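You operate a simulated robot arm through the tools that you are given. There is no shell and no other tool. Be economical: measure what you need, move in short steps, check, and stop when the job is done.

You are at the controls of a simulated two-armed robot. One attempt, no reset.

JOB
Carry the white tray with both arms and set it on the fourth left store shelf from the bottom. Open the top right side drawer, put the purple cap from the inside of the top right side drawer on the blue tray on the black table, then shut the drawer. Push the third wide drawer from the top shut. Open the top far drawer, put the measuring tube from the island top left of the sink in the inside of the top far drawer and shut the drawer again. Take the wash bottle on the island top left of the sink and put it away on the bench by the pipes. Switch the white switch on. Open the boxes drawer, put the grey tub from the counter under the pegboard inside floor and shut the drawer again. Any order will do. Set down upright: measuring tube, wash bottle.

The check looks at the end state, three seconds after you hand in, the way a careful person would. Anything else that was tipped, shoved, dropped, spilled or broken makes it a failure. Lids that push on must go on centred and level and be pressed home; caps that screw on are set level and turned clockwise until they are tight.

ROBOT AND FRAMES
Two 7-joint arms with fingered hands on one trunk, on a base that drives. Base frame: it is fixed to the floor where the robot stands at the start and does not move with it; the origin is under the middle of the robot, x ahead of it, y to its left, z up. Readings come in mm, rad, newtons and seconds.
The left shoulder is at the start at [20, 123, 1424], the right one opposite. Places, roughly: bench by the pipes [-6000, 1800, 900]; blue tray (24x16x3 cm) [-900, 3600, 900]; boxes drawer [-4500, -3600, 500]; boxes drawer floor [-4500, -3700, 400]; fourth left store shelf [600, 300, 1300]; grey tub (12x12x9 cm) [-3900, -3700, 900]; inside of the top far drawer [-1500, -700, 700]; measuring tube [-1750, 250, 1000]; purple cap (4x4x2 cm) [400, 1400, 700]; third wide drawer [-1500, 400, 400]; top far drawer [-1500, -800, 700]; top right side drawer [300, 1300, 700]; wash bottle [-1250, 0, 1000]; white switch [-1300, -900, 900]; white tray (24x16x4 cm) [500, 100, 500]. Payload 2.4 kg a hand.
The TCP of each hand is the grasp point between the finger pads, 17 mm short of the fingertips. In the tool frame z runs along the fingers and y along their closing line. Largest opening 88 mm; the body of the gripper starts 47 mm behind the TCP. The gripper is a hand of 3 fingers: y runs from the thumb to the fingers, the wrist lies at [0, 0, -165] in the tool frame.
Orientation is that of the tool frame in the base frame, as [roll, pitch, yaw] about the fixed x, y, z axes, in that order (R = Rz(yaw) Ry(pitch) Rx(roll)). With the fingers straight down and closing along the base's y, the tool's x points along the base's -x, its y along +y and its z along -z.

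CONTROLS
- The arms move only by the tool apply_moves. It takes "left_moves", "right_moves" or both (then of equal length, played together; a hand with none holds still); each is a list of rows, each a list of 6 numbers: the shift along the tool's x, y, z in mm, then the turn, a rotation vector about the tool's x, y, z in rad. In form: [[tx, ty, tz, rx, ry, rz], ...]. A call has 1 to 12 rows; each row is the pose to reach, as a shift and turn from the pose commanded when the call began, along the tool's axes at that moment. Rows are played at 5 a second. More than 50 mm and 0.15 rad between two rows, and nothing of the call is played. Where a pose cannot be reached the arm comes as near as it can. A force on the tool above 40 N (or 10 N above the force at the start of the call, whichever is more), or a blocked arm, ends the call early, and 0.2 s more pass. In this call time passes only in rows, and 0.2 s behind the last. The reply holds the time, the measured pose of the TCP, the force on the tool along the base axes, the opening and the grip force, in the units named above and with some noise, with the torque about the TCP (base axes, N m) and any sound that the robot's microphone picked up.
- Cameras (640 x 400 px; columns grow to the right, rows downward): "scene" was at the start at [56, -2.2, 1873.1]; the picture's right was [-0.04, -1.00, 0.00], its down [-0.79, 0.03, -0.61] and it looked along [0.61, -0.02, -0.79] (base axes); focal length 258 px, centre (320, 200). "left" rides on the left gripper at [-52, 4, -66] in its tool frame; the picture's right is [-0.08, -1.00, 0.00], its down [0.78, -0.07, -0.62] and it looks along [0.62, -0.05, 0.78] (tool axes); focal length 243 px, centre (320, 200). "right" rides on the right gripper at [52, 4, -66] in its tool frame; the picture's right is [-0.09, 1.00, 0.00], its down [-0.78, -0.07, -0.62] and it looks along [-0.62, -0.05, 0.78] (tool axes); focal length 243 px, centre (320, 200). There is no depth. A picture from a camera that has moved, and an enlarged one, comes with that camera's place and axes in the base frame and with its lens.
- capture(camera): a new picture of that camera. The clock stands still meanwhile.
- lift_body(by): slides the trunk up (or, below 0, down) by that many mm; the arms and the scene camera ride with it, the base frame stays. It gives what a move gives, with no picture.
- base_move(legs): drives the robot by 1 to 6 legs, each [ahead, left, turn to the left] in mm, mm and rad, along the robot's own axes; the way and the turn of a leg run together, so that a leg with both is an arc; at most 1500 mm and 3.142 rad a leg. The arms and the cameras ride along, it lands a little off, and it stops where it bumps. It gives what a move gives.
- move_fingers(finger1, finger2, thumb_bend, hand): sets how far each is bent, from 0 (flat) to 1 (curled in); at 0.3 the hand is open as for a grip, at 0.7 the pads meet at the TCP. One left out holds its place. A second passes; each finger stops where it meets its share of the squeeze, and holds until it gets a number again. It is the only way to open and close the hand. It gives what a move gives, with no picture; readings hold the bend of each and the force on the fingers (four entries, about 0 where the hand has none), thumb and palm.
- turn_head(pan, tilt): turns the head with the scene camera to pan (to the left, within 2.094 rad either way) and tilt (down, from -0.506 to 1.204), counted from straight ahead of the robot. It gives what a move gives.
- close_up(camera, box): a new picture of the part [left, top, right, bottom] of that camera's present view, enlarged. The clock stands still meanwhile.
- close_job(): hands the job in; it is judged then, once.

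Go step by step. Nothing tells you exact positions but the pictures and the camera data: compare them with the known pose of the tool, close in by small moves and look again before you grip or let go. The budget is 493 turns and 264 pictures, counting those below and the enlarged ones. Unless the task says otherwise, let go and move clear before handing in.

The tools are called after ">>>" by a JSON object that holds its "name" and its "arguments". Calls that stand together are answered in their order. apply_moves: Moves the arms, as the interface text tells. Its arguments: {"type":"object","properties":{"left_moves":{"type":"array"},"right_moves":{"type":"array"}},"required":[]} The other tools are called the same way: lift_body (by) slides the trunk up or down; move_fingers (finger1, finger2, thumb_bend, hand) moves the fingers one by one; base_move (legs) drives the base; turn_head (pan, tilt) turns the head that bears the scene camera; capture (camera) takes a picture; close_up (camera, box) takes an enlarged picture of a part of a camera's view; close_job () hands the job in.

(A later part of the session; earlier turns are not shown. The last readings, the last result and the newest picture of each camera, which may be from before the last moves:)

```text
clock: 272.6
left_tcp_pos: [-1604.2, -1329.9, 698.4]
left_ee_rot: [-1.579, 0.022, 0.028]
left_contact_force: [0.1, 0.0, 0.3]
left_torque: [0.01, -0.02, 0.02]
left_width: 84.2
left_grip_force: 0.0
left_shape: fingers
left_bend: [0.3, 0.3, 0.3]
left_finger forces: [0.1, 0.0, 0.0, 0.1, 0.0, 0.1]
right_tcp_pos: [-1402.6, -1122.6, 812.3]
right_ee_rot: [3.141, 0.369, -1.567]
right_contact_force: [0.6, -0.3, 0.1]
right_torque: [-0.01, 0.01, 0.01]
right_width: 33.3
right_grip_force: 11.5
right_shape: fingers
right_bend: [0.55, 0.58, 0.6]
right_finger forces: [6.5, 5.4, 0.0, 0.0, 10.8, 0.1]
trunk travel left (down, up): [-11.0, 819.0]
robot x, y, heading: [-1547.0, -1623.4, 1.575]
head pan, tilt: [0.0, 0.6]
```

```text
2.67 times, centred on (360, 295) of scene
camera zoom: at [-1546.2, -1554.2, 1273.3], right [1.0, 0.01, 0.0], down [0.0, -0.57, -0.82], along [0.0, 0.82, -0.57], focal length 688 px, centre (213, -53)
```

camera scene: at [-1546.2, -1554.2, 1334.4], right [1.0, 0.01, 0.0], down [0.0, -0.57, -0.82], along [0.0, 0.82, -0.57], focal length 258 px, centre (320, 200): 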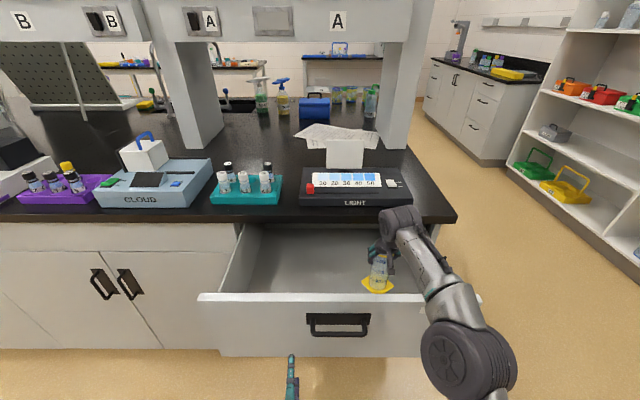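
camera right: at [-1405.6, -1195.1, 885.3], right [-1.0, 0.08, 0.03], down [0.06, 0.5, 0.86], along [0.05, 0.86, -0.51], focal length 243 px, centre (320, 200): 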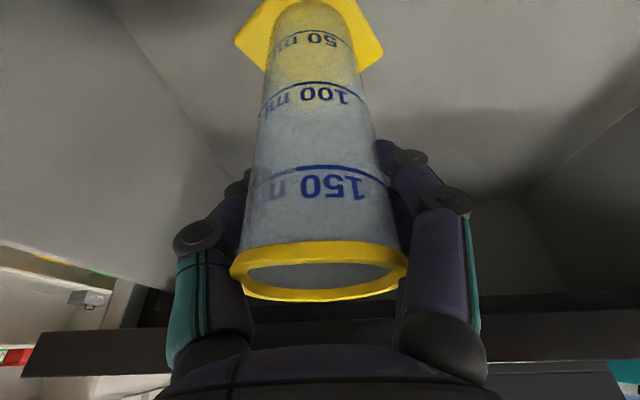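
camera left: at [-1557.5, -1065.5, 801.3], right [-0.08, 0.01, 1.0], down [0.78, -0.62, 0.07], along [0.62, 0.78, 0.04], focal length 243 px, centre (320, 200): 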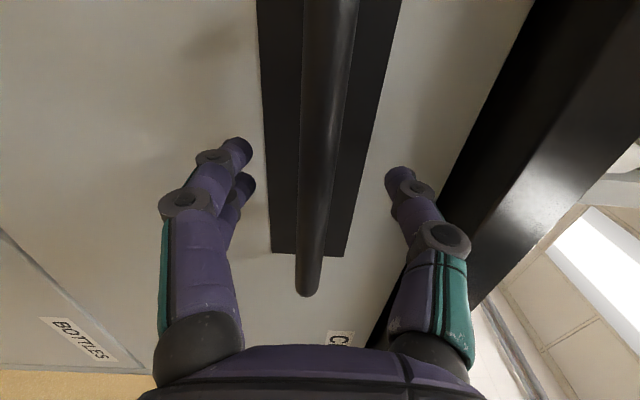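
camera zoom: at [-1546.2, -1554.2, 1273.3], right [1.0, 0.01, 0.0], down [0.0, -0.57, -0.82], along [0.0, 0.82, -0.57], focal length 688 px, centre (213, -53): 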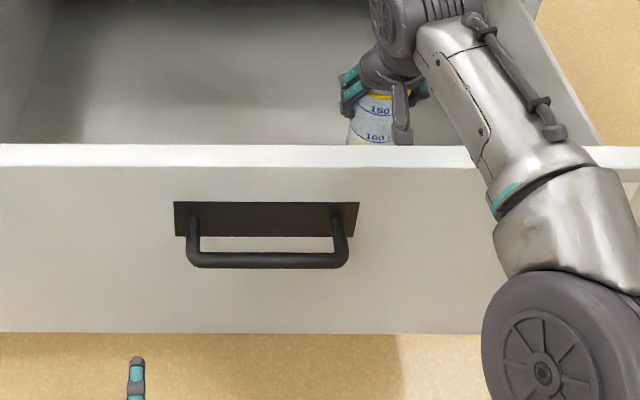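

>>> {"name": "lift_body", "arguments": {"by": -6}}

>>> {"name": "apply_moves", "arguments": {"right_moves": [[1.5, 0, 3.7, 0, 0, 0]]}}

>>> {"name": "apply_moves", "arguments": {"right_moves": [[1.5, 0, 3.7, 0, 0, 0]]}}

```text
clock: 273.2
left_tcp_pos: [-1603.1, -1330.0, 693.0]
left_ee_rot: [-1.576, 0.022, 0.03]
left_contact_force: [0.4, 0.2, 0.4]
left_torque: [0.0, -0.02, -0.02]
left_width: 84.2
left_grip_force: 0.2
left_shape: fingers
left_bend: [0.3, 0.3, 0.3]
left_finger forces: [0.0, 0.0, 0.0, 0.0, 0.0, 0.1]
right_tcp_pos: [-1401.0, -1122.4, 807.6]
right_ee_rot: [3.141, 0.369, -1.567]
right_contact_force: [0.4, -0.4, -0.2]
right_torque: [-0.02, 0.02, 0.0]
right_width: 33.5
right_grip_force: 11.1
right_shape: fingers
right_bend: [0.55, 0.58, 0.6]
right_finger forces: [6.5, 5.4, 0.0, 0.1, 10.8, 0.0]
trunk travel left (down, up): [-5.0, 825.0]
robot x, y, heading: [-1545.2, -1622.3, 1.576]
head pan, tilt: [0.0, 0.6]
```

```text
clock: 273.6
left_tcp_pos: [-1604.1, -1328.6, 693.5]
left_ee_rot: [-1.578, 0.023, 0.029]
left_contact_force: [0.1, 1.1, 0.4]
left_torque: [0.0, -0.01, 0.01]
left_width: 84.4
left_grip_force: 0.1
left_shape: fingers
left_bend: [0.3, 0.3, 0.3]
left_finger forces: [0.0, 0.0, 0.0, 0.0, 0.0, 0.0]
right_tcp_pos: [-1401.4, -1123.5, 804.6]
right_ee_rot: [3.141, 0.369, -1.566]
right_contact_force: [0.0, -0.1, -0.5]
right_torque: [0.01, 0.03, 0.03]
right_width: 33.3
right_grip_force: 11.6
right_shape: fingers
right_bend: [0.55, 0.58, 0.6]
right_finger forces: [6.5, 5.4, 0.0, 0.1, 10.8, 0.0]
trunk travel left (down, up): [-5.0, 825.0]
robot x, y, heading: [-1548.6, -1625.3, 1.578]
head pan, tilt: [0.0, 0.6]
```

```text
clock: 274.0
left_tcp_pos: [-1603.6, -1330.2, 692.6]
left_ee_rot: [-1.577, 0.023, 0.03]
left_contact_force: [-0.2, -0.9, 0.9]
left_torque: [0.02, 0.0, -0.02]
left_width: 84.1
left_grip_force: 0.1
left_shape: fingers
left_bend: [0.3, 0.3, 0.3]
left_finger forces: [0.0, 0.0, 0.0, 0.0, 0.0, 0.0]
right_tcp_pos: [-1402.5, -1122.6, 800.6]
right_ee_rot: [3.14, 0.373, -1.568]
right_contact_force: [-0.2, 0.1, -0.8]
right_torque: [0.03, 0.0, 0.02]
right_width: 33.3
right_grip_force: 11.5
right_shape: fingers
right_bend: [0.55, 0.58, 0.6]
right_finger forces: [6.6, 5.3, 0.1, 0.1, 10.7, 0.1]
trunk travel left (down, up): [-5.0, 825.0]
robot x, y, heading: [-1544.3, -1624.9, 1.577]
head pan, tilt: [0.0, 0.6]
```

>>> {"name": "apply_moves", "arguments": {"right_moves": [[1.5, 0, 3.7, 0, 0, 0]]}}

>>> {"name": "apply_moves", "arguments": {"right_moves": [[1.5, 0, 3.7, 0, 0, 0]]}}

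>>> {"name": "apply_moves", "arguments": {"right_moves": [[1.5, 0, 3.7, 0, 0, 0]]}}

>>> {"name": "capture", "arguments": {"camera": "right"}}

```text
clock: 274.4
left_tcp_pos: [-1604.1, -1329.5, 693.2]
left_ee_rot: [-1.579, 0.02, 0.031]
left_contact_force: [0.0, 0.2, 0.0]
left_torque: [0.02, 0.03, -0.05]
left_width: 84.1
left_grip_force: 0.1
left_shape: fingers
left_bend: [0.3, 0.3, 0.3]
left_finger forces: [0.0, 0.0, 0.1, 0.0, 0.1, 0.1]
right_tcp_pos: [-1401.0, -1124.5, 797.3]
right_ee_rot: [3.141, 0.37, -1.566]
right_contact_force: [-0.5, -0.1, -0.5]
right_torque: [-0.01, -0.04, -0.02]
right_width: 33.4
right_grip_force: 11.2
right_shape: fingers
right_bend: [0.55, 0.58, 0.6]
right_finger forces: [6.6, 5.5, 0.0, 0.1, 10.9, 0.1]
trunk travel left (down, up): [-5.0, 825.0]
robot x, y, heading: [-1547.0, -1626.8, 1.58]
head pan, tilt: [0.0, 0.6]
```

```text
clock: 274.8
left_tcp_pos: [-1602.9, -1331.8, 693.3]
left_ee_rot: [-1.576, 0.021, 0.03]
left_contact_force: [-0.3, -0.3, 0.4]
left_torque: [-0.02, 0.01, 0.02]
left_width: 84.5
left_grip_force: 0.1
left_shape: fingers
left_bend: [0.3, 0.3, 0.3]
left_finger forces: [0.1, 0.1, 0.0, 0.1, 0.1, 0.0]
right_tcp_pos: [-1402.6, -1124.2, 795.1]
right_ee_rot: [3.139, 0.378, -1.568]
right_contact_force: [1.9, 0.2, 33.0]
right_torque: [-2.96, 0.24, 0.18]
right_width: 33.3
right_grip_force: 11.2
right_shape: fingers
right_bend: [0.55, 0.58, 0.6]
right_finger forces: [6.6, 5.4, 0.0, 0.0, 10.8, 0.0]
trunk travel left (down, up): [-5.0, 825.0]
robot x, y, heading: [-1546.8, -1621.7, 1.581]
head pan, tilt: [0.0, 0.6]
```

```text
clock: 275.1
left_tcp_pos: [-1604.9, -1329.4, 692.3]
left_ee_rot: [-1.577, 0.026, 0.032]
left_contact_force: [0.5, -0.1, -0.2]
left_torque: [0.03, -0.02, 0.04]
left_width: 84.4
left_grip_force: 0.1
left_shape: fingers
left_bend: [0.3, 0.3, 0.3]
left_finger forces: [0.0, 0.0, 0.1, 0.1, 0.0, 0.1]
right_tcp_pos: [-1401.7, -1123.2, 795.4]
right_ee_rot: [3.141, 0.379, -1.568]
right_contact_force: [-0.6, 1.4, 8.2]
right_torque: [-0.81, -0.02, -0.03]
right_width: 33.3
right_grip_force: 11.2
right_shape: fingers
right_bend: [0.55, 0.58, 0.6]
right_finger forces: [6.5, 5.2, 0.1, 0.1, 10.8, 0.0]
trunk travel left (down, up): [-5.0, 825.0]
robot x, y, heading: [-1548.8, -1619.2, 1.579]
head pan, tilt: [0.0, 0.6]
stopped in row 1 (right hand): the force on the tool passed its limit at 50 N (the readings are from after the stop); the commanded pose is now the measured one
```

```text
165 pictures are left
camera right: at [-1406.0, -1195.9, 837.8], right [-1.0, 0.08, 0.03], down [0.07, 0.5, 0.87], along [0.05, 0.87, -0.5], focal length 243 px, centre (320, 200)
```

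right: 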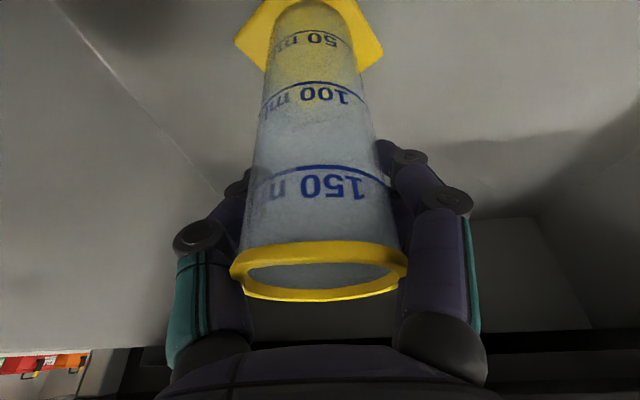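

The torque shows that my hand, not the tube, touched the drawer's front panel. I'll raise a bit, move 45 mm deeper with the base, and lower again.

>>> {"name": "lift_body", "arguments": {"by": 25}}

>>> {"name": "base_move", "arguments": {"legs": [[45, 0, 0]]}}

>>> {"name": "lift_body", "arguments": {"by": -25}}

>>> {"name": "capture", "arguments": {"camera": "right"}}

```text
clock: 275.8
left_tcp_pos: [-1602.7, -1329.0, 716.9]
left_ee_rot: [-1.578, 0.025, 0.035]
left_contact_force: [0.6, -0.2, 0.2]
left_torque: [-0.01, 0.03, 0.03]
left_width: 84.4
left_grip_force: 0.0
left_shape: fingers
left_bend: [0.3, 0.3, 0.3]
left_finger forces: [0.1, 0.0, 0.0, 0.0, 0.0, 0.1]
right_tcp_pos: [-1401.3, -1122.9, 818.5]
right_ee_rot: [-3.141, 0.377, -1.569]
right_contact_force: [-0.7, -0.8, -0.6]
right_torque: [0.01, 0.0, 0.02]
right_width: 33.3
right_grip_force: 11.6
right_shape: fingers
right_bend: [0.55, 0.58, 0.6]
right_finger forces: [6.5, 5.4, 0.0, 0.0, 10.8, 0.0]
trunk travel left (down, up): [-30.0, 800.0]
robot x, y, heading: [-1546.4, -1623.7, 1.575]
head pan, tilt: [0.0, 0.6]
```

```text
clock: 276.7
left_tcp_pos: [-1605.3, -1282.9, 718.4]
left_ee_rot: [-1.577, 0.025, 0.034]
left_contact_force: [0.3, 0.1, -0.2]
left_torque: [0.01, 0.01, 0.0]
left_width: 84.2
left_grip_force: 0.0
left_shape: fingers
left_bend: [0.3, 0.3, 0.3]
left_finger forces: [0.0, 0.0, 0.0, 0.1, 0.0, 0.0]
right_tcp_pos: [-1401.6, -1077.6, 819.5]
right_ee_rot: [3.14, 0.376, -1.569]
right_contact_force: [-0.4, 0.0, -1.2]
right_torque: [0.0, 0.03, -0.03]
right_width: 33.4
right_grip_force: 11.5
right_shape: fingers
right_bend: [0.55, 0.58, 0.6]
right_finger forces: [6.5, 5.3, 0.1, 0.0, 10.8, 0.2]
trunk travel left (down, up): [-30.0, 800.0]
robot x, y, heading: [-1545.3, -1580.8, 1.573]
head pan, tilt: [0.0, 0.6]
```

```text
clock: 277.4
left_tcp_pos: [-1605.0, -1284.0, 692.3]
left_ee_rot: [-1.575, 0.027, 0.036]
left_contact_force: [-0.8, -0.2, -0.2]
left_torque: [0.01, 0.01, 0.04]
left_width: 84.4
left_grip_force: 0.1
left_shape: fingers
left_bend: [0.3, 0.3, 0.3]
left_finger forces: [0.0, 0.1, 0.0, 0.0, 0.0, 0.1]
right_tcp_pos: [-1401.9, -1076.7, 795.0]
right_ee_rot: [3.14, 0.377, -1.568]
right_contact_force: [0.0, -0.2, -0.1]
right_torque: [0.01, 0.03, 0.01]
right_width: 33.6
right_grip_force: 11.6
right_shape: fingers
right_bend: [0.55, 0.58, 0.6]
right_finger forces: [6.5, 5.4, 0.1, 0.1, 10.7, 0.0]
trunk travel left (down, up): [-5.0, 825.0]
robot x, y, heading: [-1546.7, -1574.7, 1.572]
head pan, tilt: [0.0, 0.6]
```

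```text
164 pictures are left
camera right: at [-1406.3, -1150.2, 837.2], right [-1.0, 0.08, 0.03], down [0.07, 0.5, 0.86], along [0.05, 0.86, -0.5], focal length 243 px, centre (320, 200)
```

right: 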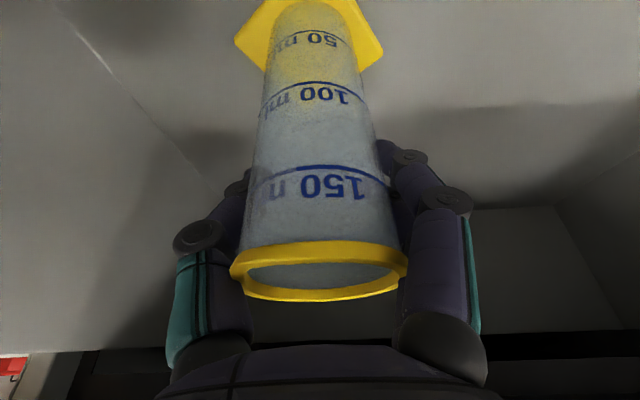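

>>> {"name": "apply_moves", "arguments": {"right_moves": [[1.5, 0, 3.7, 0, 0, 0]]}}

>>> {"name": "apply_moves", "arguments": {"right_moves": [[1.5, 0, 3.7, 0, 0, 0]]}}

>>> {"name": "apply_moves", "arguments": {"right_moves": [[1.5, 0, 3.7, 0, 0, 0]]}}

```text
clock: 277.8
left_tcp_pos: [-1603.9, -1283.8, 691.7]
left_ee_rot: [-1.576, 0.028, 0.036]
left_contact_force: [-0.4, 0.6, -0.1]
left_torque: [0.01, -0.04, 0.02]
left_width: 84.1
left_grip_force: 0.0
left_shape: fingers
left_bend: [0.3, 0.3, 0.3]
left_finger forces: [0.0, 0.0, 0.1, 0.1, 0.1, 0.0]
right_tcp_pos: [-1402.7, -1076.5, 789.7]
right_ee_rot: [3.14, 0.377, -1.569]
right_contact_force: [0.4, 0.0, 0.4]
right_torque: [0.03, 0.02, 0.01]
right_width: 33.5
right_grip_force: 11.1
right_shape: fingers
right_bend: [0.55, 0.58, 0.6]
right_finger forces: [6.5, 5.4, 0.0, 0.0, 10.8, 0.0]
trunk travel left (down, up): [-5.0, 825.0]
robot x, y, heading: [-1543.6, -1575.1, 1.573]
head pan, tilt: [0.0, 0.6]
```

```text
clock: 278.2
left_tcp_pos: [-1605.5, -1282.8, 691.3]
left_ee_rot: [-1.576, 0.027, 0.037]
left_contact_force: [-0.2, 0.5, 0.4]
left_torque: [-0.01, 0.03, -0.01]
left_width: 84.5
left_grip_force: 0.0
left_shape: fingers
left_bend: [0.3, 0.3, 0.3]
left_finger forces: [0.0, 0.1, 0.0, 0.1, 0.0, 0.0]
right_tcp_pos: [-1403.1, -1076.7, 786.4]
right_ee_rot: [3.138, 0.377, -1.57]
right_contact_force: [0.5, 0.5, -1.1]
right_torque: [0.02, 0.01, -0.03]
right_width: 33.4
right_grip_force: 11.2
right_shape: fingers
right_bend: [0.55, 0.58, 0.6]
right_finger forces: [6.6, 5.4, 0.0, 0.0, 10.9, 0.0]
trunk travel left (down, up): [-5.0, 825.0]
robot x, y, heading: [-1547.5, -1577.0, 1.579]
head pan, tilt: [0.0, 0.6]
```

```text
clock: 278.6
left_tcp_pos: [-1604.6, -1282.7, 693.2]
left_ee_rot: [-1.577, 0.027, 0.036]
left_contact_force: [0.8, -0.2, 0.0]
left_torque: [-0.01, 0.0, 0.01]
left_width: 84.4
left_grip_force: 0.0
left_shape: fingers
left_bend: [0.3, 0.3, 0.3]
left_finger forces: [0.0, 0.1, 0.1, 0.0, 0.1, 0.0]
right_tcp_pos: [-1402.8, -1076.6, 781.2]
right_ee_rot: [3.14, 0.376, -1.569]
right_contact_force: [0.5, 0.6, -0.6]
right_torque: [-0.04, 0.0, 0.03]
right_width: 33.6
right_grip_force: 12.4
right_shape: fingers
right_bend: [0.55, 0.58, 0.6]
right_finger forces: [6.5, 5.4, 0.1, 0.0, 10.9, 0.1]
trunk travel left (down, up): [-5.0, 825.0]
robot x, y, heading: [-1543.2, -1576.1, 1.578]
head pan, tilt: [0.0, 0.6]
```

>>> {"name": "apply_moves", "arguments": {"right_moves": [[1.8, 0, 4.7, 0, 0, 0]]}}

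>>> {"name": "apply_moves", "arguments": {"right_moves": [[1.8, 0, 4.7, 0, 0, 0]]}}

>>> {"name": "apply_moves", "arguments": {"right_moves": [[1.8, 0, 4.7, 0, 0, 0]]}}

>>> {"name": "capture", "arguments": {"camera": "right"}}

>>> {"name": "close_up", "arguments": {"camera": "scene", "box": [240, 220, 480, 370]}}

```text
clock: 279.0
left_tcp_pos: [-1605.2, -1282.4, 690.9]
left_ee_rot: [-1.577, 0.026, 0.036]
left_contact_force: [0.0, -0.2, 0.0]
left_torque: [-0.03, 0.03, -0.04]
left_width: 84.4
left_grip_force: 0.0
left_shape: fingers
left_bend: [0.3, 0.3, 0.3]
left_finger forces: [0.1, 0.0, 0.0, 0.1, 0.0, 0.0]
right_tcp_pos: [-1403.0, -1077.4, 777.1]
right_ee_rot: [3.139, 0.378, -1.569]
right_contact_force: [-0.1, -0.8, -0.4]
right_torque: [-0.02, 0.0, 0.0]
right_width: 33.1
right_grip_force: 11.6
right_shape: fingers
right_bend: [0.55, 0.58, 0.6]
right_finger forces: [6.5, 5.3, 0.0, 0.1, 10.8, 0.1]
trunk travel left (down, up): [-5.0, 825.0]
robot x, y, heading: [-1548.6, -1573.1, 1.576]
head pan, tilt: [0.0, 0.6]
```

```text
clock: 279.4
left_tcp_pos: [-1604.9, -1281.9, 692.3]
left_ee_rot: [-1.577, 0.026, 0.034]
left_contact_force: [0.1, 0.7, 0.1]
left_torque: [-0.01, 0.01, -0.04]
left_width: 84.3
left_grip_force: 0.1
left_shape: fingers
left_bend: [0.3, 0.3, 0.3]
left_finger forces: [0.1, 0.1, 0.0, 0.1, 0.1, 0.0]
right_tcp_pos: [-1402.6, -1076.5, 771.1]
right_ee_rot: [3.14, 0.377, -1.569]
right_contact_force: [-0.2, -0.5, 0.1]
right_torque: [0.04, 0.01, -0.02]
right_width: 33.1
right_grip_force: 11.8
right_shape: fingers
right_bend: [0.55, 0.58, 0.6]
right_finger forces: [6.4, 5.5, 0.0, 0.0, 10.7, 0.0]
trunk travel left (down, up): [-5.0, 825.0]
robot x, y, heading: [-1548.5, -1572.9, 1.578]
head pan, tilt: [0.0, 0.6]
```

```text
clock: 279.8
left_tcp_pos: [-1603.3, -1283.2, 693.1]
left_ee_rot: [-1.577, 0.026, 0.036]
left_contact_force: [0.6, 1.0, -0.4]
left_torque: [0.0, -0.03, -0.01]
left_width: 84.2
left_grip_force: 0.2
left_shape: fingers
left_bend: [0.3, 0.3, 0.3]
left_finger forces: [0.0, 0.0, 0.0, 0.0, 0.1, 0.0]
right_tcp_pos: [-1402.4, -1077.0, 766.7]
right_ee_rot: [3.141, 0.375, -1.569]
right_contact_force: [0.1, -0.1, -0.9]
right_torque: [-0.03, 0.02, 0.01]
right_width: 33.4
right_grip_force: 11.8
right_shape: fingers
right_bend: [0.55, 0.58, 0.6]
right_finger forces: [6.4, 5.4, 0.0, 0.0, 10.6, 0.0]
trunk travel left (down, up): [-5.0, 825.0]
robot x, y, heading: [-1548.7, -1579.8, 1.572]
head pan, tilt: [0.0, 0.6]
```

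```text
163 pictures are left
camera right: at [-1406.4, -1149.5, 810.4], right [-1.0, 0.08, 0.03], down [0.07, 0.5, 0.86], along [0.05, 0.86, -0.5], focal length 243 px, centre (320, 200)
```

right: 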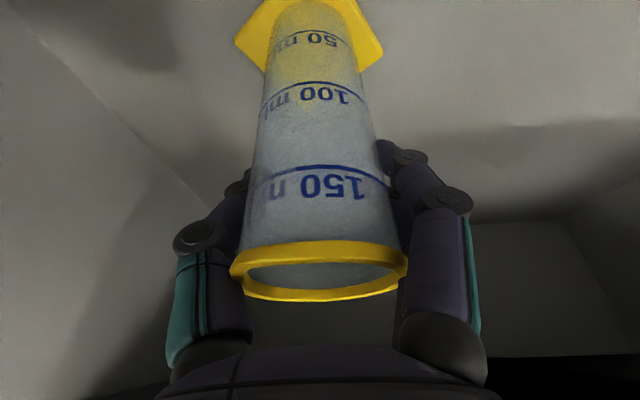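

```text
2.67 times, centred on (360, 295) of scene
camera zoom: at [-1546.4, -1508.5, 1267.4], right [1.0, 0.01, 0.0], down [0.0, -0.57, -0.82], along [0.0, 0.82, -0.57], focal length 688 px, centre (213, -53)
```

zoom: 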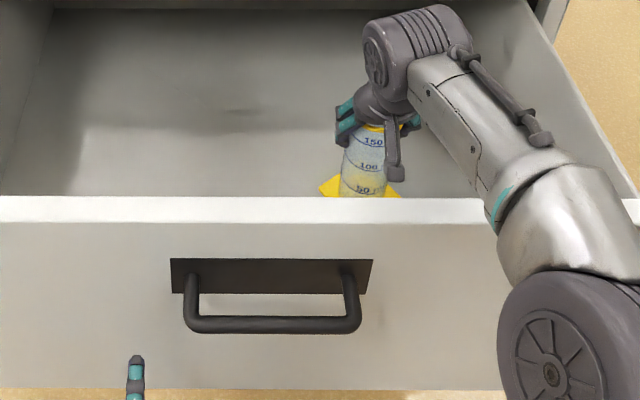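

The drawer is deeper than I thought: its front runs z≈606–848, so the floor is around 630. To keep my forearm above the front panel, I'll raise the trunk 200 and reach down with the arm instead.

>>> {"name": "lift_body", "arguments": {"by": 200}}

>>> {"name": "apply_moves", "arguments": {"right_moves": [[15, 0, 37, 0, 0, 0], [29, 0, 74, 0, 0, 0], [44, 0, 112, 0, 0, 0], [59, 0, 149, 0, 0, 0], [73, 0, 186, 0, 0, 0]]}}

>>> {"name": "capture", "arguments": {"camera": "scene"}}

```text
clock: 282.0
left_tcp_pos: [-1604.4, -1283.0, 891.9]
left_ee_rot: [-1.576, 0.025, 0.038]
left_contact_force: [0.7, -0.6, -1.3]
left_torque: [0.0, -0.01, 0.01]
left_width: 84.3
left_grip_force: 0.0
left_shape: fingers
left_bend: [0.3, 0.3, 0.3]
left_finger forces: [0.1, 0.0, 0.0, 0.0, 0.0, 0.0]
right_tcp_pos: [-1402.1, -1076.6, 966.6]
right_ee_rot: [3.139, 0.376, -1.569]
right_contact_force: [-0.5, 0.6, -1.5]
right_torque: [0.0, 0.0, -0.02]
right_width: 33.5
right_grip_force: 11.0
right_shape: fingers
right_bend: [0.55, 0.58, 0.6]
right_finger forces: [6.6, 5.6, 0.1, 0.1, 10.7, 0.0]
trunk travel left (down, up): [-205.0, 625.0]
robot x, y, heading: [-1544.8, -1578.9, 1.576]
head pan, tilt: [0.0, 0.6]
```

```text
clock: 283.2
left_tcp_pos: [-1605.1, -1283.3, 892.4]
left_ee_rot: [-1.577, 0.027, 0.034]
left_contact_force: [0.5, -0.3, -0.2]
left_torque: [-0.04, 0.0, -0.02]
left_width: 84.5
left_grip_force: 0.0
left_shape: fingers
left_bend: [0.3, 0.3, 0.3]
left_finger forces: [0.0, 0.1, 0.0, 0.0, 0.1, 0.0]
right_tcp_pos: [-1402.8, -1073.5, 766.4]
right_ee_rot: [3.14, 0.378, -1.567]
right_contact_force: [-0.1, -0.1, 0.9]
right_torque: [0.03, 0.01, 0.0]
right_width: 33.1
right_grip_force: 11.3
right_shape: fingers
right_bend: [0.55, 0.59, 0.6]
right_finger forces: [6.5, 5.6, 0.1, 0.0, 10.8, 0.0]
trunk travel left (down, up): [-205.0, 625.0]
robot x, y, heading: [-1545.6, -1577.6, 1.578]
head pan, tilt: [0.0, 0.6]
```

```text
161 pictures are left
camera scene: at [-1546.4, -1508.3, 1467.3], right [1.0, 0.01, 0.0], down [0.0, -0.57, -0.82], along [0.0, 0.82, -0.57], focal length 258 px, centre (320, 200)
```

scene: 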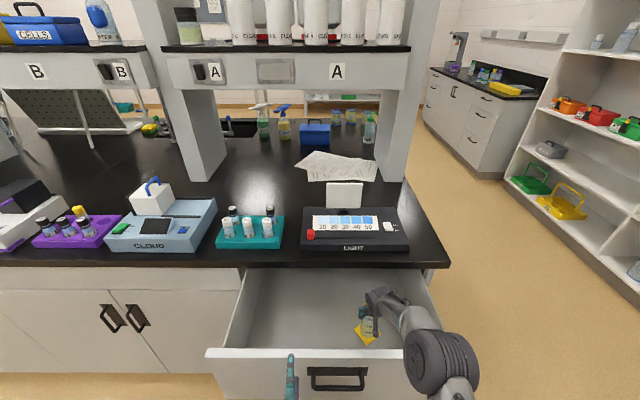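

>>> {"name": "apply_moves", "arguments": {"right_moves": [[3.7, 0, 9.3, 0, 0, 0]]}}

>>> {"name": "apply_moves", "arguments": {"right_moves": [[2.2, 0, 5.6, 0, 0, 0]]}}

>>> {"name": "apply_moves", "arguments": {"right_moves": [[1.8, 0, 4.7, 0, 0, 0]]}}

>>> {"name": "apply_moves", "arguments": {"right_moves": [[1.8, 0, 4.7, 0, 0, 0]]}}

```text
clock: 283.6
left_tcp_pos: [-1604.9, -1283.5, 892.2]
left_ee_rot: [-1.576, 0.025, 0.035]
left_contact_force: [0.3, 0.6, 0.1]
left_torque: [-0.03, 0.01, 0.02]
left_width: 84.2
left_grip_force: 0.0
left_shape: fingers
left_bend: [0.3, 0.3, 0.3]
left_finger forces: [0.0, 0.1, 0.0, 0.0, 0.0, 0.1]
right_tcp_pos: [-1402.6, -1074.0, 757.8]
right_ee_rot: [3.139, 0.38, -1.57]
right_contact_force: [0.7, -0.2, 5.7]
right_torque: [0.01, 0.0, -0.01]
right_width: 33.4
right_grip_force: 12.2
right_shape: fingers
right_bend: [0.57, 0.59, 0.6]
right_finger forces: [6.8, 5.6, 0.0, 0.0, 11.8, 0.0]
trunk travel left (down, up): [-205.0, 625.0]
robot x, y, heading: [-1545.6, -1576.0, 1.579]
head pan, tilt: [0.0, 0.6]
```

```text
clock: 284.0
left_tcp_pos: [-1605.1, -1284.1, 892.5]
left_ee_rot: [-1.576, 0.028, 0.037]
left_contact_force: [0.4, 0.5, -0.1]
left_torque: [0.0, 0.03, 0.01]
left_width: 84.1
left_grip_force: 0.0
left_shape: fingers
left_bend: [0.3, 0.3, 0.3]
left_finger forces: [0.0, 0.0, 0.1, 0.1, 0.1, 0.0]
right_tcp_pos: [-1403.4, -1075.5, 753.6]
right_ee_rot: [3.141, 0.384, -1.569]
right_contact_force: [1.0, 1.4, 21.1]
right_torque: [0.09, 0.03, 0.08]
right_width: 33.7
right_grip_force: 13.9
right_shape: fingers
right_bend: [0.58, 0.61, 0.61]
right_finger forces: [7.9, 7.0, 0.0, 0.0, 14.2, 0.0]
trunk travel left (down, up): [-205.0, 625.0]
robot x, y, heading: [-1548.4, -1574.1, 1.577]
head pan, tilt: [0.0, 0.6]
```

```text
clock: 284.4
left_tcp_pos: [-1605.9, -1284.0, 892.3]
left_ee_rot: [-1.573, 0.025, 0.035]
left_contact_force: [-0.6, -0.3, -0.9]
left_torque: [0.02, 0.0, 0.01]
left_width: 84.1
left_grip_force: 0.1
left_shape: fingers
left_bend: [0.3, 0.3, 0.3]
left_finger forces: [0.1, 0.0, 0.1, 0.0, 0.0, 0.1]
right_tcp_pos: [-1402.4, -1076.2, 748.1]
right_ee_rot: [3.14, 0.383, -1.568]
right_contact_force: [2.7, 1.1, 29.0]
right_torque: [0.1, 0.05, 0.05]
right_width: 33.9
right_grip_force: 18.9
right_shape: fingers
right_bend: [0.58, 0.61, 0.61]
right_finger forces: [7.7, 9.9, 0.0, 0.1, 18.9, 0.1]
trunk travel left (down, up): [-205.0, 625.0]
robot x, y, heading: [-1549.5, -1576.6, 1.575]
head pan, tilt: [0.0, 0.6]
```

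```text
clock: 284.8
left_tcp_pos: [-1604.9, -1285.1, 892.6]
left_ee_rot: [-1.574, 0.027, 0.035]
left_contact_force: [-0.3, 0.2, 0.0]
left_torque: [0.02, -0.01, 0.01]
left_width: 84.2
left_grip_force: 0.1
left_shape: fingers
left_bend: [0.3, 0.3, 0.3]
left_finger forces: [0.0, 0.0, 0.0, 0.0, 0.0, 0.0]
right_tcp_pos: [-1403.1, -1075.9, 744.3]
right_ee_rot: [3.141, 0.385, -1.568]
right_contact_force: [2.7, -0.7, 37.6]
right_torque: [0.16, 0.06, 0.05]
right_width: 33.9
right_grip_force: 23.7
right_shape: fingers
right_bend: [0.59, 0.62, 0.61]
right_finger forces: [7.2, 16.7, 0.0, 0.0, 23.8, 0.0]
trunk travel left (down, up): [-205.0, 625.0]
robot x, y, heading: [-1548.4, -1580.0, 1.574]
head pan, tilt: [0.0, 0.6]
```

The tube reached the floor (contact from TCP z≈758). I'll relieve the pressure, open, and look.

>>> {"name": "apply_moves", "arguments": {"right_moves": [[-2.2, 0, -5.6, 0, 0, 0]]}}

>>> {"name": "move_fingers", "arguments": {"hand": "right", "finger1": 0.3, "finger2": 0.3, "thumb_bend": 0.3}}

>>> {"name": "capture", "arguments": {"camera": "right"}}

```text
clock: 285.2
left_tcp_pos: [-1604.4, -1283.9, 892.3]
left_ee_rot: [-1.576, 0.025, 0.039]
left_contact_force: [-0.5, -0.3, 0.9]
left_torque: [0.01, -0.02, -0.01]
left_width: 84.2
left_grip_force: 0.0
left_shape: fingers
left_bend: [0.3, 0.3, 0.3]
left_finger forces: [0.1, 0.0, 0.1, 0.0, 0.0, 0.1]
right_tcp_pos: [-1404.9, -1076.8, 746.9]
right_ee_rot: [3.139, 0.373, -1.567]
right_contact_force: [0.8, 2.4, 10.8]
right_torque: [0.36, 0.15, 0.03]
right_width: 34.1
right_grip_force: 22.1
right_shape: fingers
right_bend: [0.58, 0.61, 0.61]
right_finger forces: [6.7, 14.8, 0.0, 0.1, 22.4, 0.1]
trunk travel left (down, up): [-205.0, 625.0]
robot x, y, heading: [-1548.4, -1576.7, 1.576]
head pan, tilt: [0.0, 0.6]
```

```text
clock: 286.2
left_tcp_pos: [-1605.2, -1283.2, 891.1]
left_ee_rot: [-1.575, 0.026, 0.035]
left_contact_force: [-0.4, 0.2, -0.8]
left_torque: [0.04, -0.03, 0.01]
left_width: 84.3
left_grip_force: 0.0
left_shape: fingers
left_bend: [0.3, 0.3, 0.3]
left_finger forces: [0.0, 0.0, 0.0, 0.0, 0.1, 0.1]
right_tcp_pos: [-1403.7, -1075.1, 746.7]
right_ee_rot: [3.139, 0.378, -1.569]
right_contact_force: [0.3, -0.2, 0.8]
right_torque: [0.0, 0.0, 0.03]
right_width: 84.0
right_grip_force: 0.3
right_shape: fingers
right_bend: [0.3, 0.3, 0.3]
right_finger forces: [0.0, 0.3, 0.0, 0.1, 0.3, 0.1]
trunk travel left (down, up): [-205.0, 625.0]
robot x, y, heading: [-1547.8, -1574.2, 1.575]
head pan, tilt: [0.0, 0.6]
```

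```text
160 pictures are left
camera right: at [-1407.1, -1148.5, 790.6], right [-1.0, 0.08, 0.03], down [0.07, 0.5, 0.86], along [0.05, 0.86, -0.5], focal length 243 px, centre (320, 200)
```

right: 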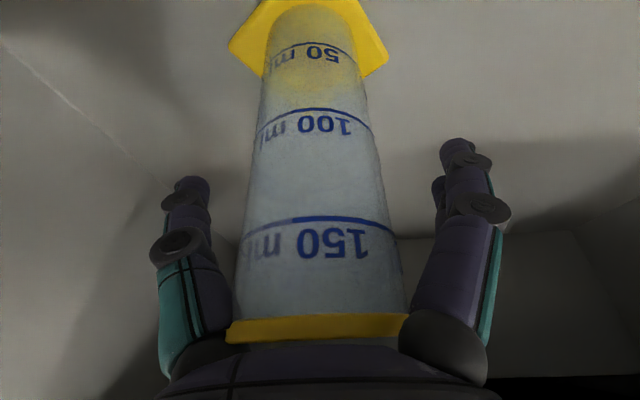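

>>> {"name": "lift_body", "arguments": {"by": 250}}

>>> {"name": "capture", "arguments": {"camera": "right"}}

>>> {"name": "capture", "arguments": {"camera": "scene"}}

```text
clock: 288.8
left_tcp_pos: [-1604.3, -1283.8, 1142.0]
left_ee_rot: [-1.574, 0.026, 0.038]
left_contact_force: [-0.1, 0.1, 0.7]
left_torque: [-0.03, -0.03, 0.04]
left_width: 84.2
left_grip_force: 0.0
left_shape: fingers
left_bend: [0.3, 0.3, 0.3]
left_finger forces: [0.0, 0.0, 0.0, 0.0, 0.0, 0.1]
right_tcp_pos: [-1402.1, -1075.0, 997.6]
right_ee_rot: [3.137, 0.377, -1.57]
right_contact_force: [0.0, -0.5, -0.4]
right_torque: [0.0, 0.0, 0.0]
right_width: 84.2
right_grip_force: 0.0
right_shape: fingers
right_bend: [0.3, 0.3, 0.3]
right_finger forces: [0.1, 0.1, 0.0, 0.0, 0.1, 0.0]
trunk travel left (down, up): [-455.0, 375.0]
robot x, y, heading: [-1545.7, -1577.3, 1.575]
head pan, tilt: [0.0, 0.6]
```

```text
159 pictures are left
camera right: at [-1407.1, -1148.3, 1040.6], right [-1.0, 0.08, 0.03], down [0.07, 0.5, 0.86], along [0.05, 0.86, -0.5], focal length 243 px, centre (320, 200)
```

right: 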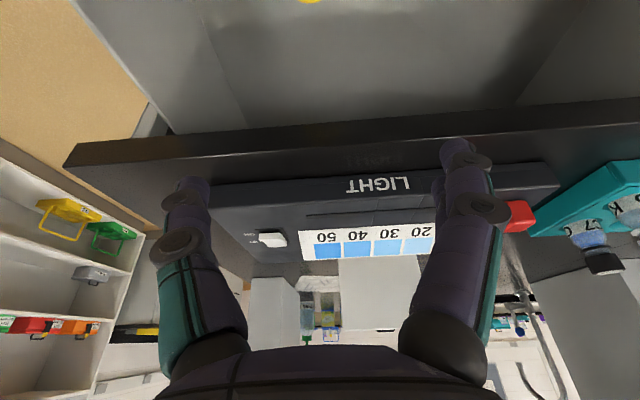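

```text
158 pictures are left
camera scene: at [-1546.4, -1508.3, 1717.3], right [1.0, 0.01, 0.0], down [0.0, -0.57, -0.82], along [0.0, 0.82, -0.57], focal length 258 px, centre (320, 200)
```

scene: 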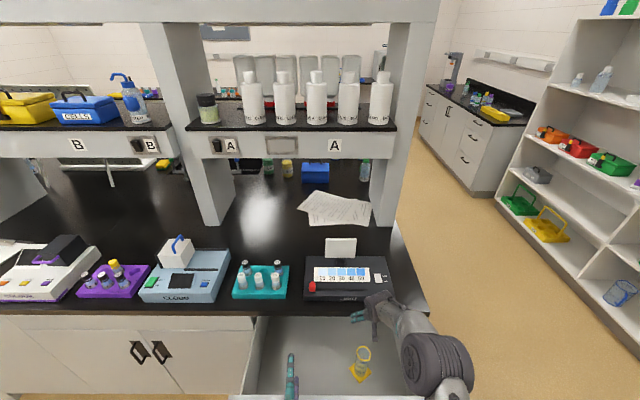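

The tube stands upright in the drawer. I'll back off, form a right fist, lower it and gently push the drawer shut beside the handle.

>>> {"name": "base_move", "arguments": {"legs": [[-230, 0, 0]]}}

>>> {"name": "move_fingers", "arguments": {"hand": "right", "finger1": 0.9, "finger2": 0.9, "thumb_bend": 0.9}}

>>> {"name": "lift_body", "arguments": {"by": -260}}

>>> {"name": "apply_moves", "arguments": {"right_moves": [[0, 0, 0, 0, -0.14, 0], [0, 0, 0, 0, -0.28, 0], [0, 0, 0, 0, -0.42, 0]]}}

>>> {"name": "capture", "arguments": {"camera": "scene"}}

```text
clock: 290.5
left_tcp_pos: [-1603.9, -1519.3, 1141.7]
left_ee_rot: [-1.576, 0.026, 0.04]
left_contact_force: [0.4, -0.7, -0.5]
left_torque: [0.02, 0.01, 0.02]
left_width: 84.0
left_grip_force: 0.1
left_shape: fingers
left_bend: [0.3, 0.3, 0.3]
left_finger forces: [0.0, 0.1, 0.0, 0.0, 0.0, 0.0]
right_tcp_pos: [-1403.4, -1310.8, 997.7]
right_ee_rot: [3.138, 0.377, -1.563]
right_contact_force: [-0.8, 0.1, 0.2]
right_torque: [-0.04, -0.01, 0.02]
right_width: 84.2
right_grip_force: 0.1
right_shape: fingers
right_bend: [0.3, 0.3, 0.3]
right_finger forces: [0.1, 0.0, 0.0, 0.0, 0.1, 0.0]
trunk travel left (down, up): [-455.0, 375.0]
robot x, y, heading: [-1542.7, -1815.7, 1.581]
head pan, tilt: [0.0, 0.6]
```

```text
clock: 291.5
left_tcp_pos: [-1604.6, -1519.0, 1141.8]
left_ee_rot: [-1.578, 0.029, 0.042]
left_contact_force: [-0.5, 1.2, -1.4]
left_torque: [-0.02, 0.02, 0.03]
left_width: 84.3
left_grip_force: 0.1
left_shape: fingers
left_bend: [0.3, 0.3, 0.3]
left_finger forces: [0.0, 0.0, 0.0, 0.0, 0.0, 0.1]
right_tcp_pos: [-1403.0, -1309.5, 996.7]
right_ee_rot: [3.14, 0.377, -1.562]
right_contact_force: [0.7, -0.3, -0.8]
right_torque: [-0.02, 0.01, -0.01]
right_width: 0.0
right_grip_force: 0.1
right_shape: fingers
right_bend: [0.86, 0.86, 0.86]
right_finger forces: [0.1, 0.1, 0.1, 0.0, 0.0, 0.0]
trunk travel left (down, up): [-455.0, 375.0]
robot x, y, heading: [-1543.7, -1815.1, 1.578]
head pan, tilt: [0.0, 0.6]
```

```text
clock: 294.2
left_tcp_pos: [-1604.4, -1517.8, 882.4]
left_ee_rot: [-1.576, 0.028, 0.038]
left_contact_force: [0.3, 0.4, 0.1]
left_torque: [-0.03, -0.01, -0.01]
left_width: 84.3
left_grip_force: 0.1
left_shape: fingers
left_bend: [0.3, 0.3, 0.3]
left_finger forces: [0.0, 0.1, 0.0, 0.1, 0.0, 0.0]
right_tcp_pos: [-1404.1, -1308.4, 738.2]
right_ee_rot: [3.139, 0.376, -1.563]
right_contact_force: [0.2, -0.7, 0.1]
right_torque: [-0.04, 0.01, -0.03]
right_width: 0.1
right_grip_force: 0.1
right_shape: fingers
right_bend: [0.86, 0.86, 0.86]
right_finger forces: [0.0, 0.0, 0.0, 0.0, 0.0, 0.0]
trunk travel left (down, up): [-195.0, 635.0]
robot x, y, heading: [-1547.4, -1811.0, 1.584]
head pan, tilt: [0.0, 0.6]
```

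```text
clock: 295.0
left_tcp_pos: [-1603.9, -1518.0, 881.4]
left_ee_rot: [-1.576, 0.028, 0.04]
left_contact_force: [1.3, -0.2, 0.0]
left_torque: [-0.02, 0.01, 0.02]
left_width: 84.5
left_grip_force: 0.0
left_shape: fingers
left_bend: [0.3, 0.3, 0.3]
left_finger forces: [0.0, 0.0, 0.0, 0.0, 0.0, 0.0]
right_tcp_pos: [-1403.6, -1309.0, 738.2]
right_ee_rot: [3.137, 0.798, -1.565]
right_contact_force: [0.7, -0.9, 0.4]
right_torque: [-0.01, 0.03, 0.0]
right_width: 0.0
right_grip_force: 0.1
right_shape: fingers
right_bend: [0.86, 0.86, 0.86]
right_finger forces: [0.0, 0.1, 0.1, 0.0, 0.0, 0.0]
trunk travel left (down, up): [-195.0, 635.0]
robot x, y, heading: [-1541.9, -1811.2, 1.583]
head pan, tilt: [0.0, 0.6]
```

```text
157 pictures are left
camera scene: at [-1545.0, -1743.8, 1457.4], right [1.0, 0.01, 0.0], down [0.01, -0.57, -0.82], along [-0.01, 0.82, -0.57], focal length 258 px, centre (320, 200)
```

scene: 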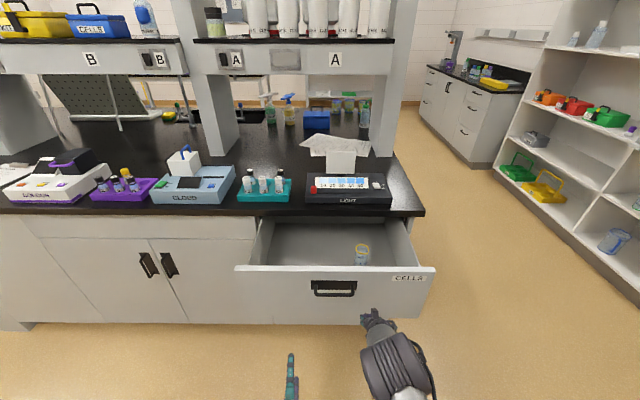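

>>> {"name": "base_move", "arguments": {"legs": [[60, 0, 0]]}}

>>> {"name": "base_move", "arguments": {"legs": [[40, 0, 0], [40, 0, 0], [40, 0, 0]]}}

>>> {"name": "capture", "arguments": {"camera": "scene"}}

```text
clock: 296.0
left_tcp_pos: [-1605.0, -1459.1, 882.5]
left_ee_rot: [-1.578, 0.027, 0.039]
left_contact_force: [-0.8, 0.8, -0.6]
left_torque: [-0.01, 0.0, -0.02]
left_width: 84.4
left_grip_force: 0.1
left_shape: fingers
left_bend: [0.3, 0.3, 0.3]
left_finger forces: [0.1, 0.1, 0.0, 0.1, 0.1, 0.0]
right_tcp_pos: [-1403.2, -1250.9, 737.9]
right_ee_rot: [3.136, 0.797, -1.567]
right_contact_force: [-0.1, 1.0, 0.5]
right_torque: [-0.01, -0.01, -0.01]
right_width: 0.2
right_grip_force: 0.0
right_shape: fingers
right_bend: [0.86, 0.87, 0.87]
right_finger forces: [0.1, 0.0, 0.1, 0.0, 0.1, 0.0]
trunk travel left (down, up): [-195.0, 635.0]
robot x, y, heading: [-1545.1, -1751.7, 1.579]
head pan, tilt: [0.0, 0.6]
```

```text
clock: 297.8
left_tcp_pos: [-1606.3, -1339.7, 880.9]
left_ee_rot: [-1.579, 0.03, 0.039]
left_contact_force: [-0.1, 0.2, 0.8]
left_torque: [0.03, 0.0, -0.02]
left_width: 84.1
left_grip_force: 0.0
left_shape: fingers
left_bend: [0.3, 0.3, 0.3]
left_finger forces: [0.0, 0.0, 0.0, 0.0, 0.0, 0.0]
right_tcp_pos: [-1403.8, -1130.9, 737.2]
right_ee_rot: [3.139, 0.798, -1.57]
right_contact_force: [0.7, -0.3, -0.2]
right_torque: [0.0, 0.02, -0.02]
right_width: 0.1
right_grip_force: 0.0
right_shape: fingers
right_bend: [0.86, 0.88, 0.87]
right_finger forces: [0.0, 0.0, 0.0, 0.0, 0.1, 0.1]
trunk travel left (down, up): [-195.0, 635.0]
robot x, y, heading: [-1544.7, -1633.2, 1.574]
head pan, tilt: [0.0, 0.6]
```

```text
156 pictures are left
camera scene: at [-1546.2, -1564.5, 1457.3], right [1.0, 0.01, 0.0], down [0.0, -0.57, -0.82], along [-0.01, 0.82, -0.57], focal length 258 px, centre (320, 200)
```

scene: 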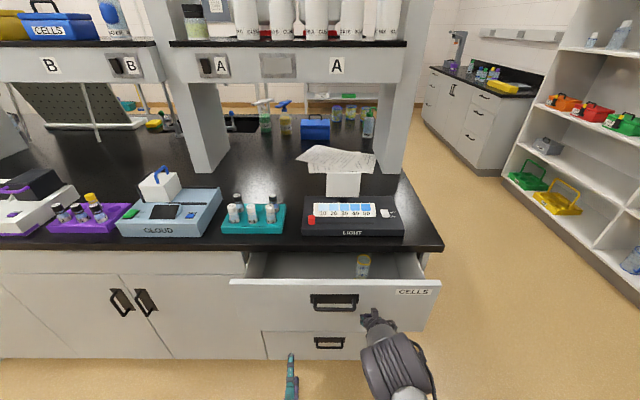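

>>> {"name": "base_move", "arguments": {"legs": [[40, 0, 0], [40, 0, 0], [35, 0, 0]]}}

>>> {"name": "base_move", "arguments": {"legs": [[20, 0, 0], [20, 0, 0], [20, 0, 0]]}}

>>> {"name": "capture", "arguments": {"camera": "scene"}}

```text
clock: 299.6
left_tcp_pos: [-1607.0, -1224.5, 881.3]
left_ee_rot: [-1.578, 0.028, 0.04]
left_contact_force: [-1.2, -0.3, 0.2]
left_torque: [0.01, 0.01, 0.0]
left_width: 84.5
left_grip_force: 0.0
left_shape: fingers
left_bend: [0.3, 0.3, 0.3]
left_finger forces: [0.1, 0.1, 0.0, 0.0, 0.1, 0.1]
right_tcp_pos: [-1406.2, -1015.8, 737.8]
right_ee_rot: [3.137, 0.798, -1.566]
right_contact_force: [-0.9, 0.9, -0.1]
right_torque: [0.0, -0.04, 0.0]
right_width: 0.1
right_grip_force: 0.1
right_shape: fingers
right_bend: [0.86, 0.88, 0.87]
right_finger forces: [0.0, 0.0, 0.0, 0.0, 0.0, 0.0]
trunk travel left (down, up): [-195.0, 635.0]
robot x, y, heading: [-1551.2, -1515.8, 1.58]
head pan, tilt: [0.0, 0.6]
```

```text
clock: 301.2
left_tcp_pos: [-1608.8, -1178.1, 881.2]
left_ee_rot: [-1.576, 0.03, 0.04]
left_contact_force: [1.1, 0.6, -1.2]
left_torque: [0.02, -0.03, 0.01]
left_width: 84.1
left_grip_force: 0.1
left_shape: fingers
left_bend: [0.3, 0.3, 0.3]
left_finger forces: [0.0, 0.1, 0.0, 0.0, 0.0, 0.1]
right_tcp_pos: [-1406.6, -976.0, 731.1]
right_ee_rot: [-3.14, 0.774, -1.562]
right_contact_force: [-2.5, -19.5, 2.9]
right_torque: [0.18, -0.01, 0.13]
right_width: 0.2
right_grip_force: 11.3
right_shape: fingers
right_bend: [0.87, 0.91, 0.88]
right_finger forces: [0.0, 23.5, 0.1, 0.0, 0.0, 0.0]
trunk travel left (down, up): [-195.0, 635.0]
robot x, y, heading: [-1550.3, -1472.7, 1.578]
head pan, tilt: [0.0, 0.6]
stopped in leg 3: the force on the tool passed its limit at 67 N (the readings are from after the stop); the commanded pose is now the measured one
```

```text
155 pictures are left
camera scene: at [-1548.2, -1405.5, 1457.6], right [1.0, 0.01, 0.0], down [0.01, -0.56, -0.83], along [-0.01, 0.83, -0.56], focal length 258 px, centre (320, 200)
```

scene: 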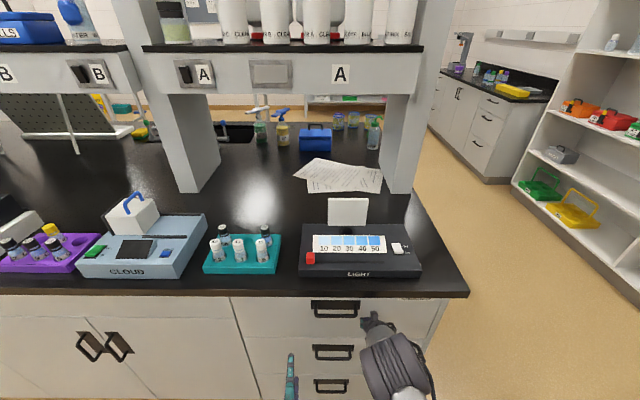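

The drawer is fully shut. Next I'll press the white rocker's ON side. I'll back off, raise up, and set the right hand to a pinch pointing down.

>>> {"name": "base_move", "arguments": {"legs": [[-100, 0, 0]]}}

>>> {"name": "lift_body", "arguments": {"by": 330}}

>>> {"name": "apply_moves", "arguments": {"right_moves": [[0, 0, 0, 0, 0.14, 0], [0, 0, 0, 0, 0.28, 0], [0, 0, 0, 0, 0.4, 0]]}}

>>> {"name": "move_fingers", "arguments": {"hand": "right", "finger1": 0.7, "finger2": 0.7, "thumb_bend": 0.7}}

>>> {"name": "base_move", "arguments": {"legs": [[140, -65, 0]]}}

>>> {"name": "capture", "arguments": {"camera": "right"}}

>>> {"name": "close_up", "arguments": {"camera": "scene", "box": [240, 200, 480, 350]}}

```text
clock: 302.3
left_tcp_pos: [-1605.5, -1279.4, 881.3]
left_ee_rot: [-1.577, 0.028, 0.041]
left_contact_force: [-0.1, -0.6, -0.3]
left_torque: [0.0, -0.02, -0.01]
left_width: 84.5
left_grip_force: 0.0
left_shape: fingers
left_bend: [0.3, 0.3, 0.3]
left_finger forces: [0.1, 0.1, 0.0, 0.0, 0.0, 0.0]
right_tcp_pos: [-1406.4, -1076.3, 732.1]
right_ee_rot: [-3.14, 0.775, -1.561]
right_contact_force: [0.3, -0.2, 0.4]
right_torque: [-0.01, 0.02, -0.04]
right_width: 0.0
right_grip_force: 0.0
right_shape: fingers
right_bend: [0.87, 0.89, 0.87]
right_finger forces: [0.0, 0.0, 0.1, 0.0, 0.0, 0.0]
trunk travel left (down, up): [-195.0, 635.0]
robot x, y, heading: [-1550.4, -1573.4, 1.578]
head pan, tilt: [0.0, 0.6]
```

```text
clock: 305.6
left_tcp_pos: [-1606.9, -1280.3, 1211.8]
left_ee_rot: [-1.578, 0.031, 0.041]
left_contact_force: [0.4, -0.1, -0.4]
left_torque: [-0.03, -0.01, 0.01]
left_width: 84.3
left_grip_force: 0.0
left_shape: fingers
left_bend: [0.3, 0.3, 0.3]
left_finger forces: [0.1, 0.0, 0.0, 0.0, 0.0, 0.1]
right_tcp_pos: [-1406.4, -1076.8, 1061.2]
right_ee_rot: [-3.14, 0.777, -1.562]
right_contact_force: [-0.4, 0.0, 0.6]
right_torque: [0.05, 0.01, 0.0]
right_width: 0.1
right_grip_force: 0.1
right_shape: fingers
right_bend: [0.87, 0.89, 0.87]
right_finger forces: [0.1, 0.1, 0.0, 0.0, 0.1, 0.1]
trunk travel left (down, up): [-525.0, 305.0]
robot x, y, heading: [-1549.1, -1572.1, 1.581]
head pan, tilt: [0.0, 0.6]
```

```text
clock: 306.4
left_tcp_pos: [-1606.8, -1277.7, 1211.3]
left_ee_rot: [-1.578, 0.031, 0.041]
left_contact_force: [0.2, -0.4, 0.6]
left_torque: [0.03, 0.02, -0.01]
left_width: 84.3
left_grip_force: 0.1
left_shape: fingers
left_bend: [0.3, 0.3, 0.3]
left_finger forces: [0.0, 0.0, 0.0, 0.1, 0.0, 0.1]
right_tcp_pos: [-1405.9, -1075.5, 1060.4]
right_ee_rot: [-3.141, 0.376, -1.562]
right_contact_force: [0.6, 0.4, -0.8]
right_torque: [-0.01, 0.01, -0.01]
right_width: 0.1
right_grip_force: 0.0
right_shape: fingers
right_bend: [0.87, 0.89, 0.87]
right_finger forces: [0.1, 0.1, 0.0, 0.1, 0.0, 0.1]
trunk travel left (down, up): [-525.0, 305.0]
robot x, y, heading: [-1548.4, -1575.2, 1.579]
head pan, tilt: [0.0, 0.6]
```

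```text
clock: 307.4
left_tcp_pos: [-1607.3, -1278.8, 1210.6]
left_ee_rot: [-1.577, 0.031, 0.041]
left_contact_force: [0.0, 0.2, 0.1]
left_torque: [0.01, 0.0, 0.03]
left_width: 84.4
left_grip_force: 0.0
left_shape: fingers
left_bend: [0.3, 0.3, 0.3]
left_finger forces: [0.0, 0.0, 0.0, 0.0, 0.0, 0.0]
right_tcp_pos: [-1405.7, -1074.3, 1060.8]
right_ee_rot: [3.14, 0.375, -1.562]
right_contact_force: [0.2, -0.1, 0.3]
right_torque: [0.01, 0.01, 0.0]
right_width: 0.0
right_grip_force: 0.0
right_shape: fingers
right_bend: [0.73, 0.73, 0.73]
right_finger forces: [0.0, 0.1, 0.0, 0.0, 0.0, 0.0]
trunk travel left (down, up): [-525.0, 305.0]
robot x, y, heading: [-1551.5, -1570.9, 1.583]
head pan, tilt: [0.0, 0.6]
```

```text
clock: 308.8
left_tcp_pos: [-1542.4, -1134.2, 1211.7]
left_ee_rot: [-1.577, 0.029, 0.044]
left_contact_force: [-0.1, 0.5, -0.2]
left_torque: [0.01, 0.0, -0.02]
left_width: 84.2
left_grip_force: 0.1
left_shape: fingers
left_bend: [0.3, 0.3, 0.3]
left_finger forces: [0.0, 0.0, 0.0, 0.1, 0.0, 0.1]
right_tcp_pos: [-1342.6, -932.0, 1061.0]
right_ee_rot: [-3.141, 0.375, -1.562]
right_contact_force: [1.1, 0.4, -0.8]
right_torque: [-0.01, -0.03, -0.03]
right_width: 0.0
right_grip_force: 0.0
right_shape: fingers
right_bend: [0.73, 0.73, 0.73]
right_finger forces: [0.0, 0.0, 0.0, 0.0, 0.0, 0.1]
trunk travel left (down, up): [-525.0, 305.0]
robot x, y, heading: [-1483.0, -1428.5, 1.581]
head pan, tilt: [0.0, 0.6]
```

```text
154 pictures are left
camera right: at [-1345.8, -1004.8, 1103.8], right [-1.0, 0.07, 0.03], down [0.06, 0.5, 0.86], along [0.05, 0.86, -0.5], focal length 243 px, centre (320, 200)
```

right: 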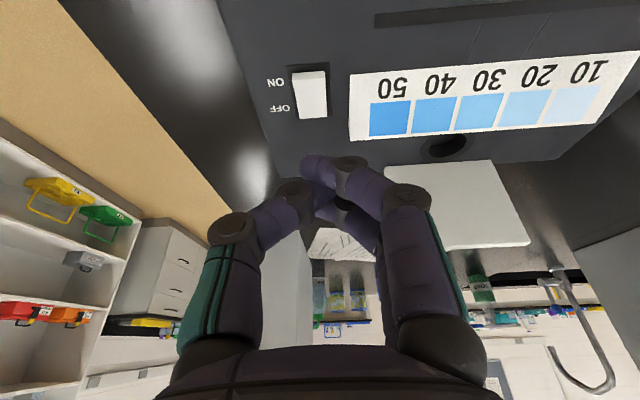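

```text
2.67 times, centred on (360, 275) of scene
camera zoom: at [-1482.1, -1359.9, 1787.3], right [1.0, 0.01, 0.0], down [0.01, -0.57, -0.82], along [-0.01, 0.82, -0.57], focal length 688 px, centre (213, 0)
```

zoom: 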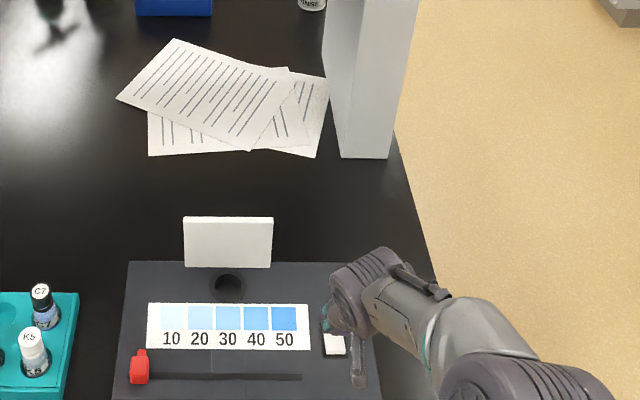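

>>> {"name": "close_up", "arguments": {"camera": "right", "box": [250, 40, 370, 140]}}

```text
4.00 times, centred on (310, 90) of right
camera zoom: at [-1345.8, -1004.8, 1103.8], right [-1.0, 0.07, 0.03], down [0.06, 0.5, 0.86], along [0.05, 0.86, -0.5], focal length 970 px, centre (360, 640)
```

zoom: 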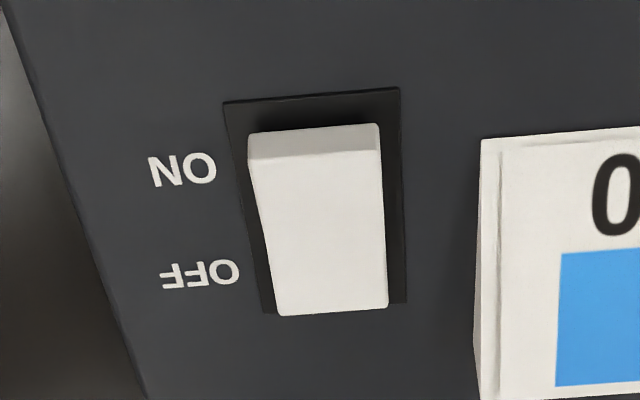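

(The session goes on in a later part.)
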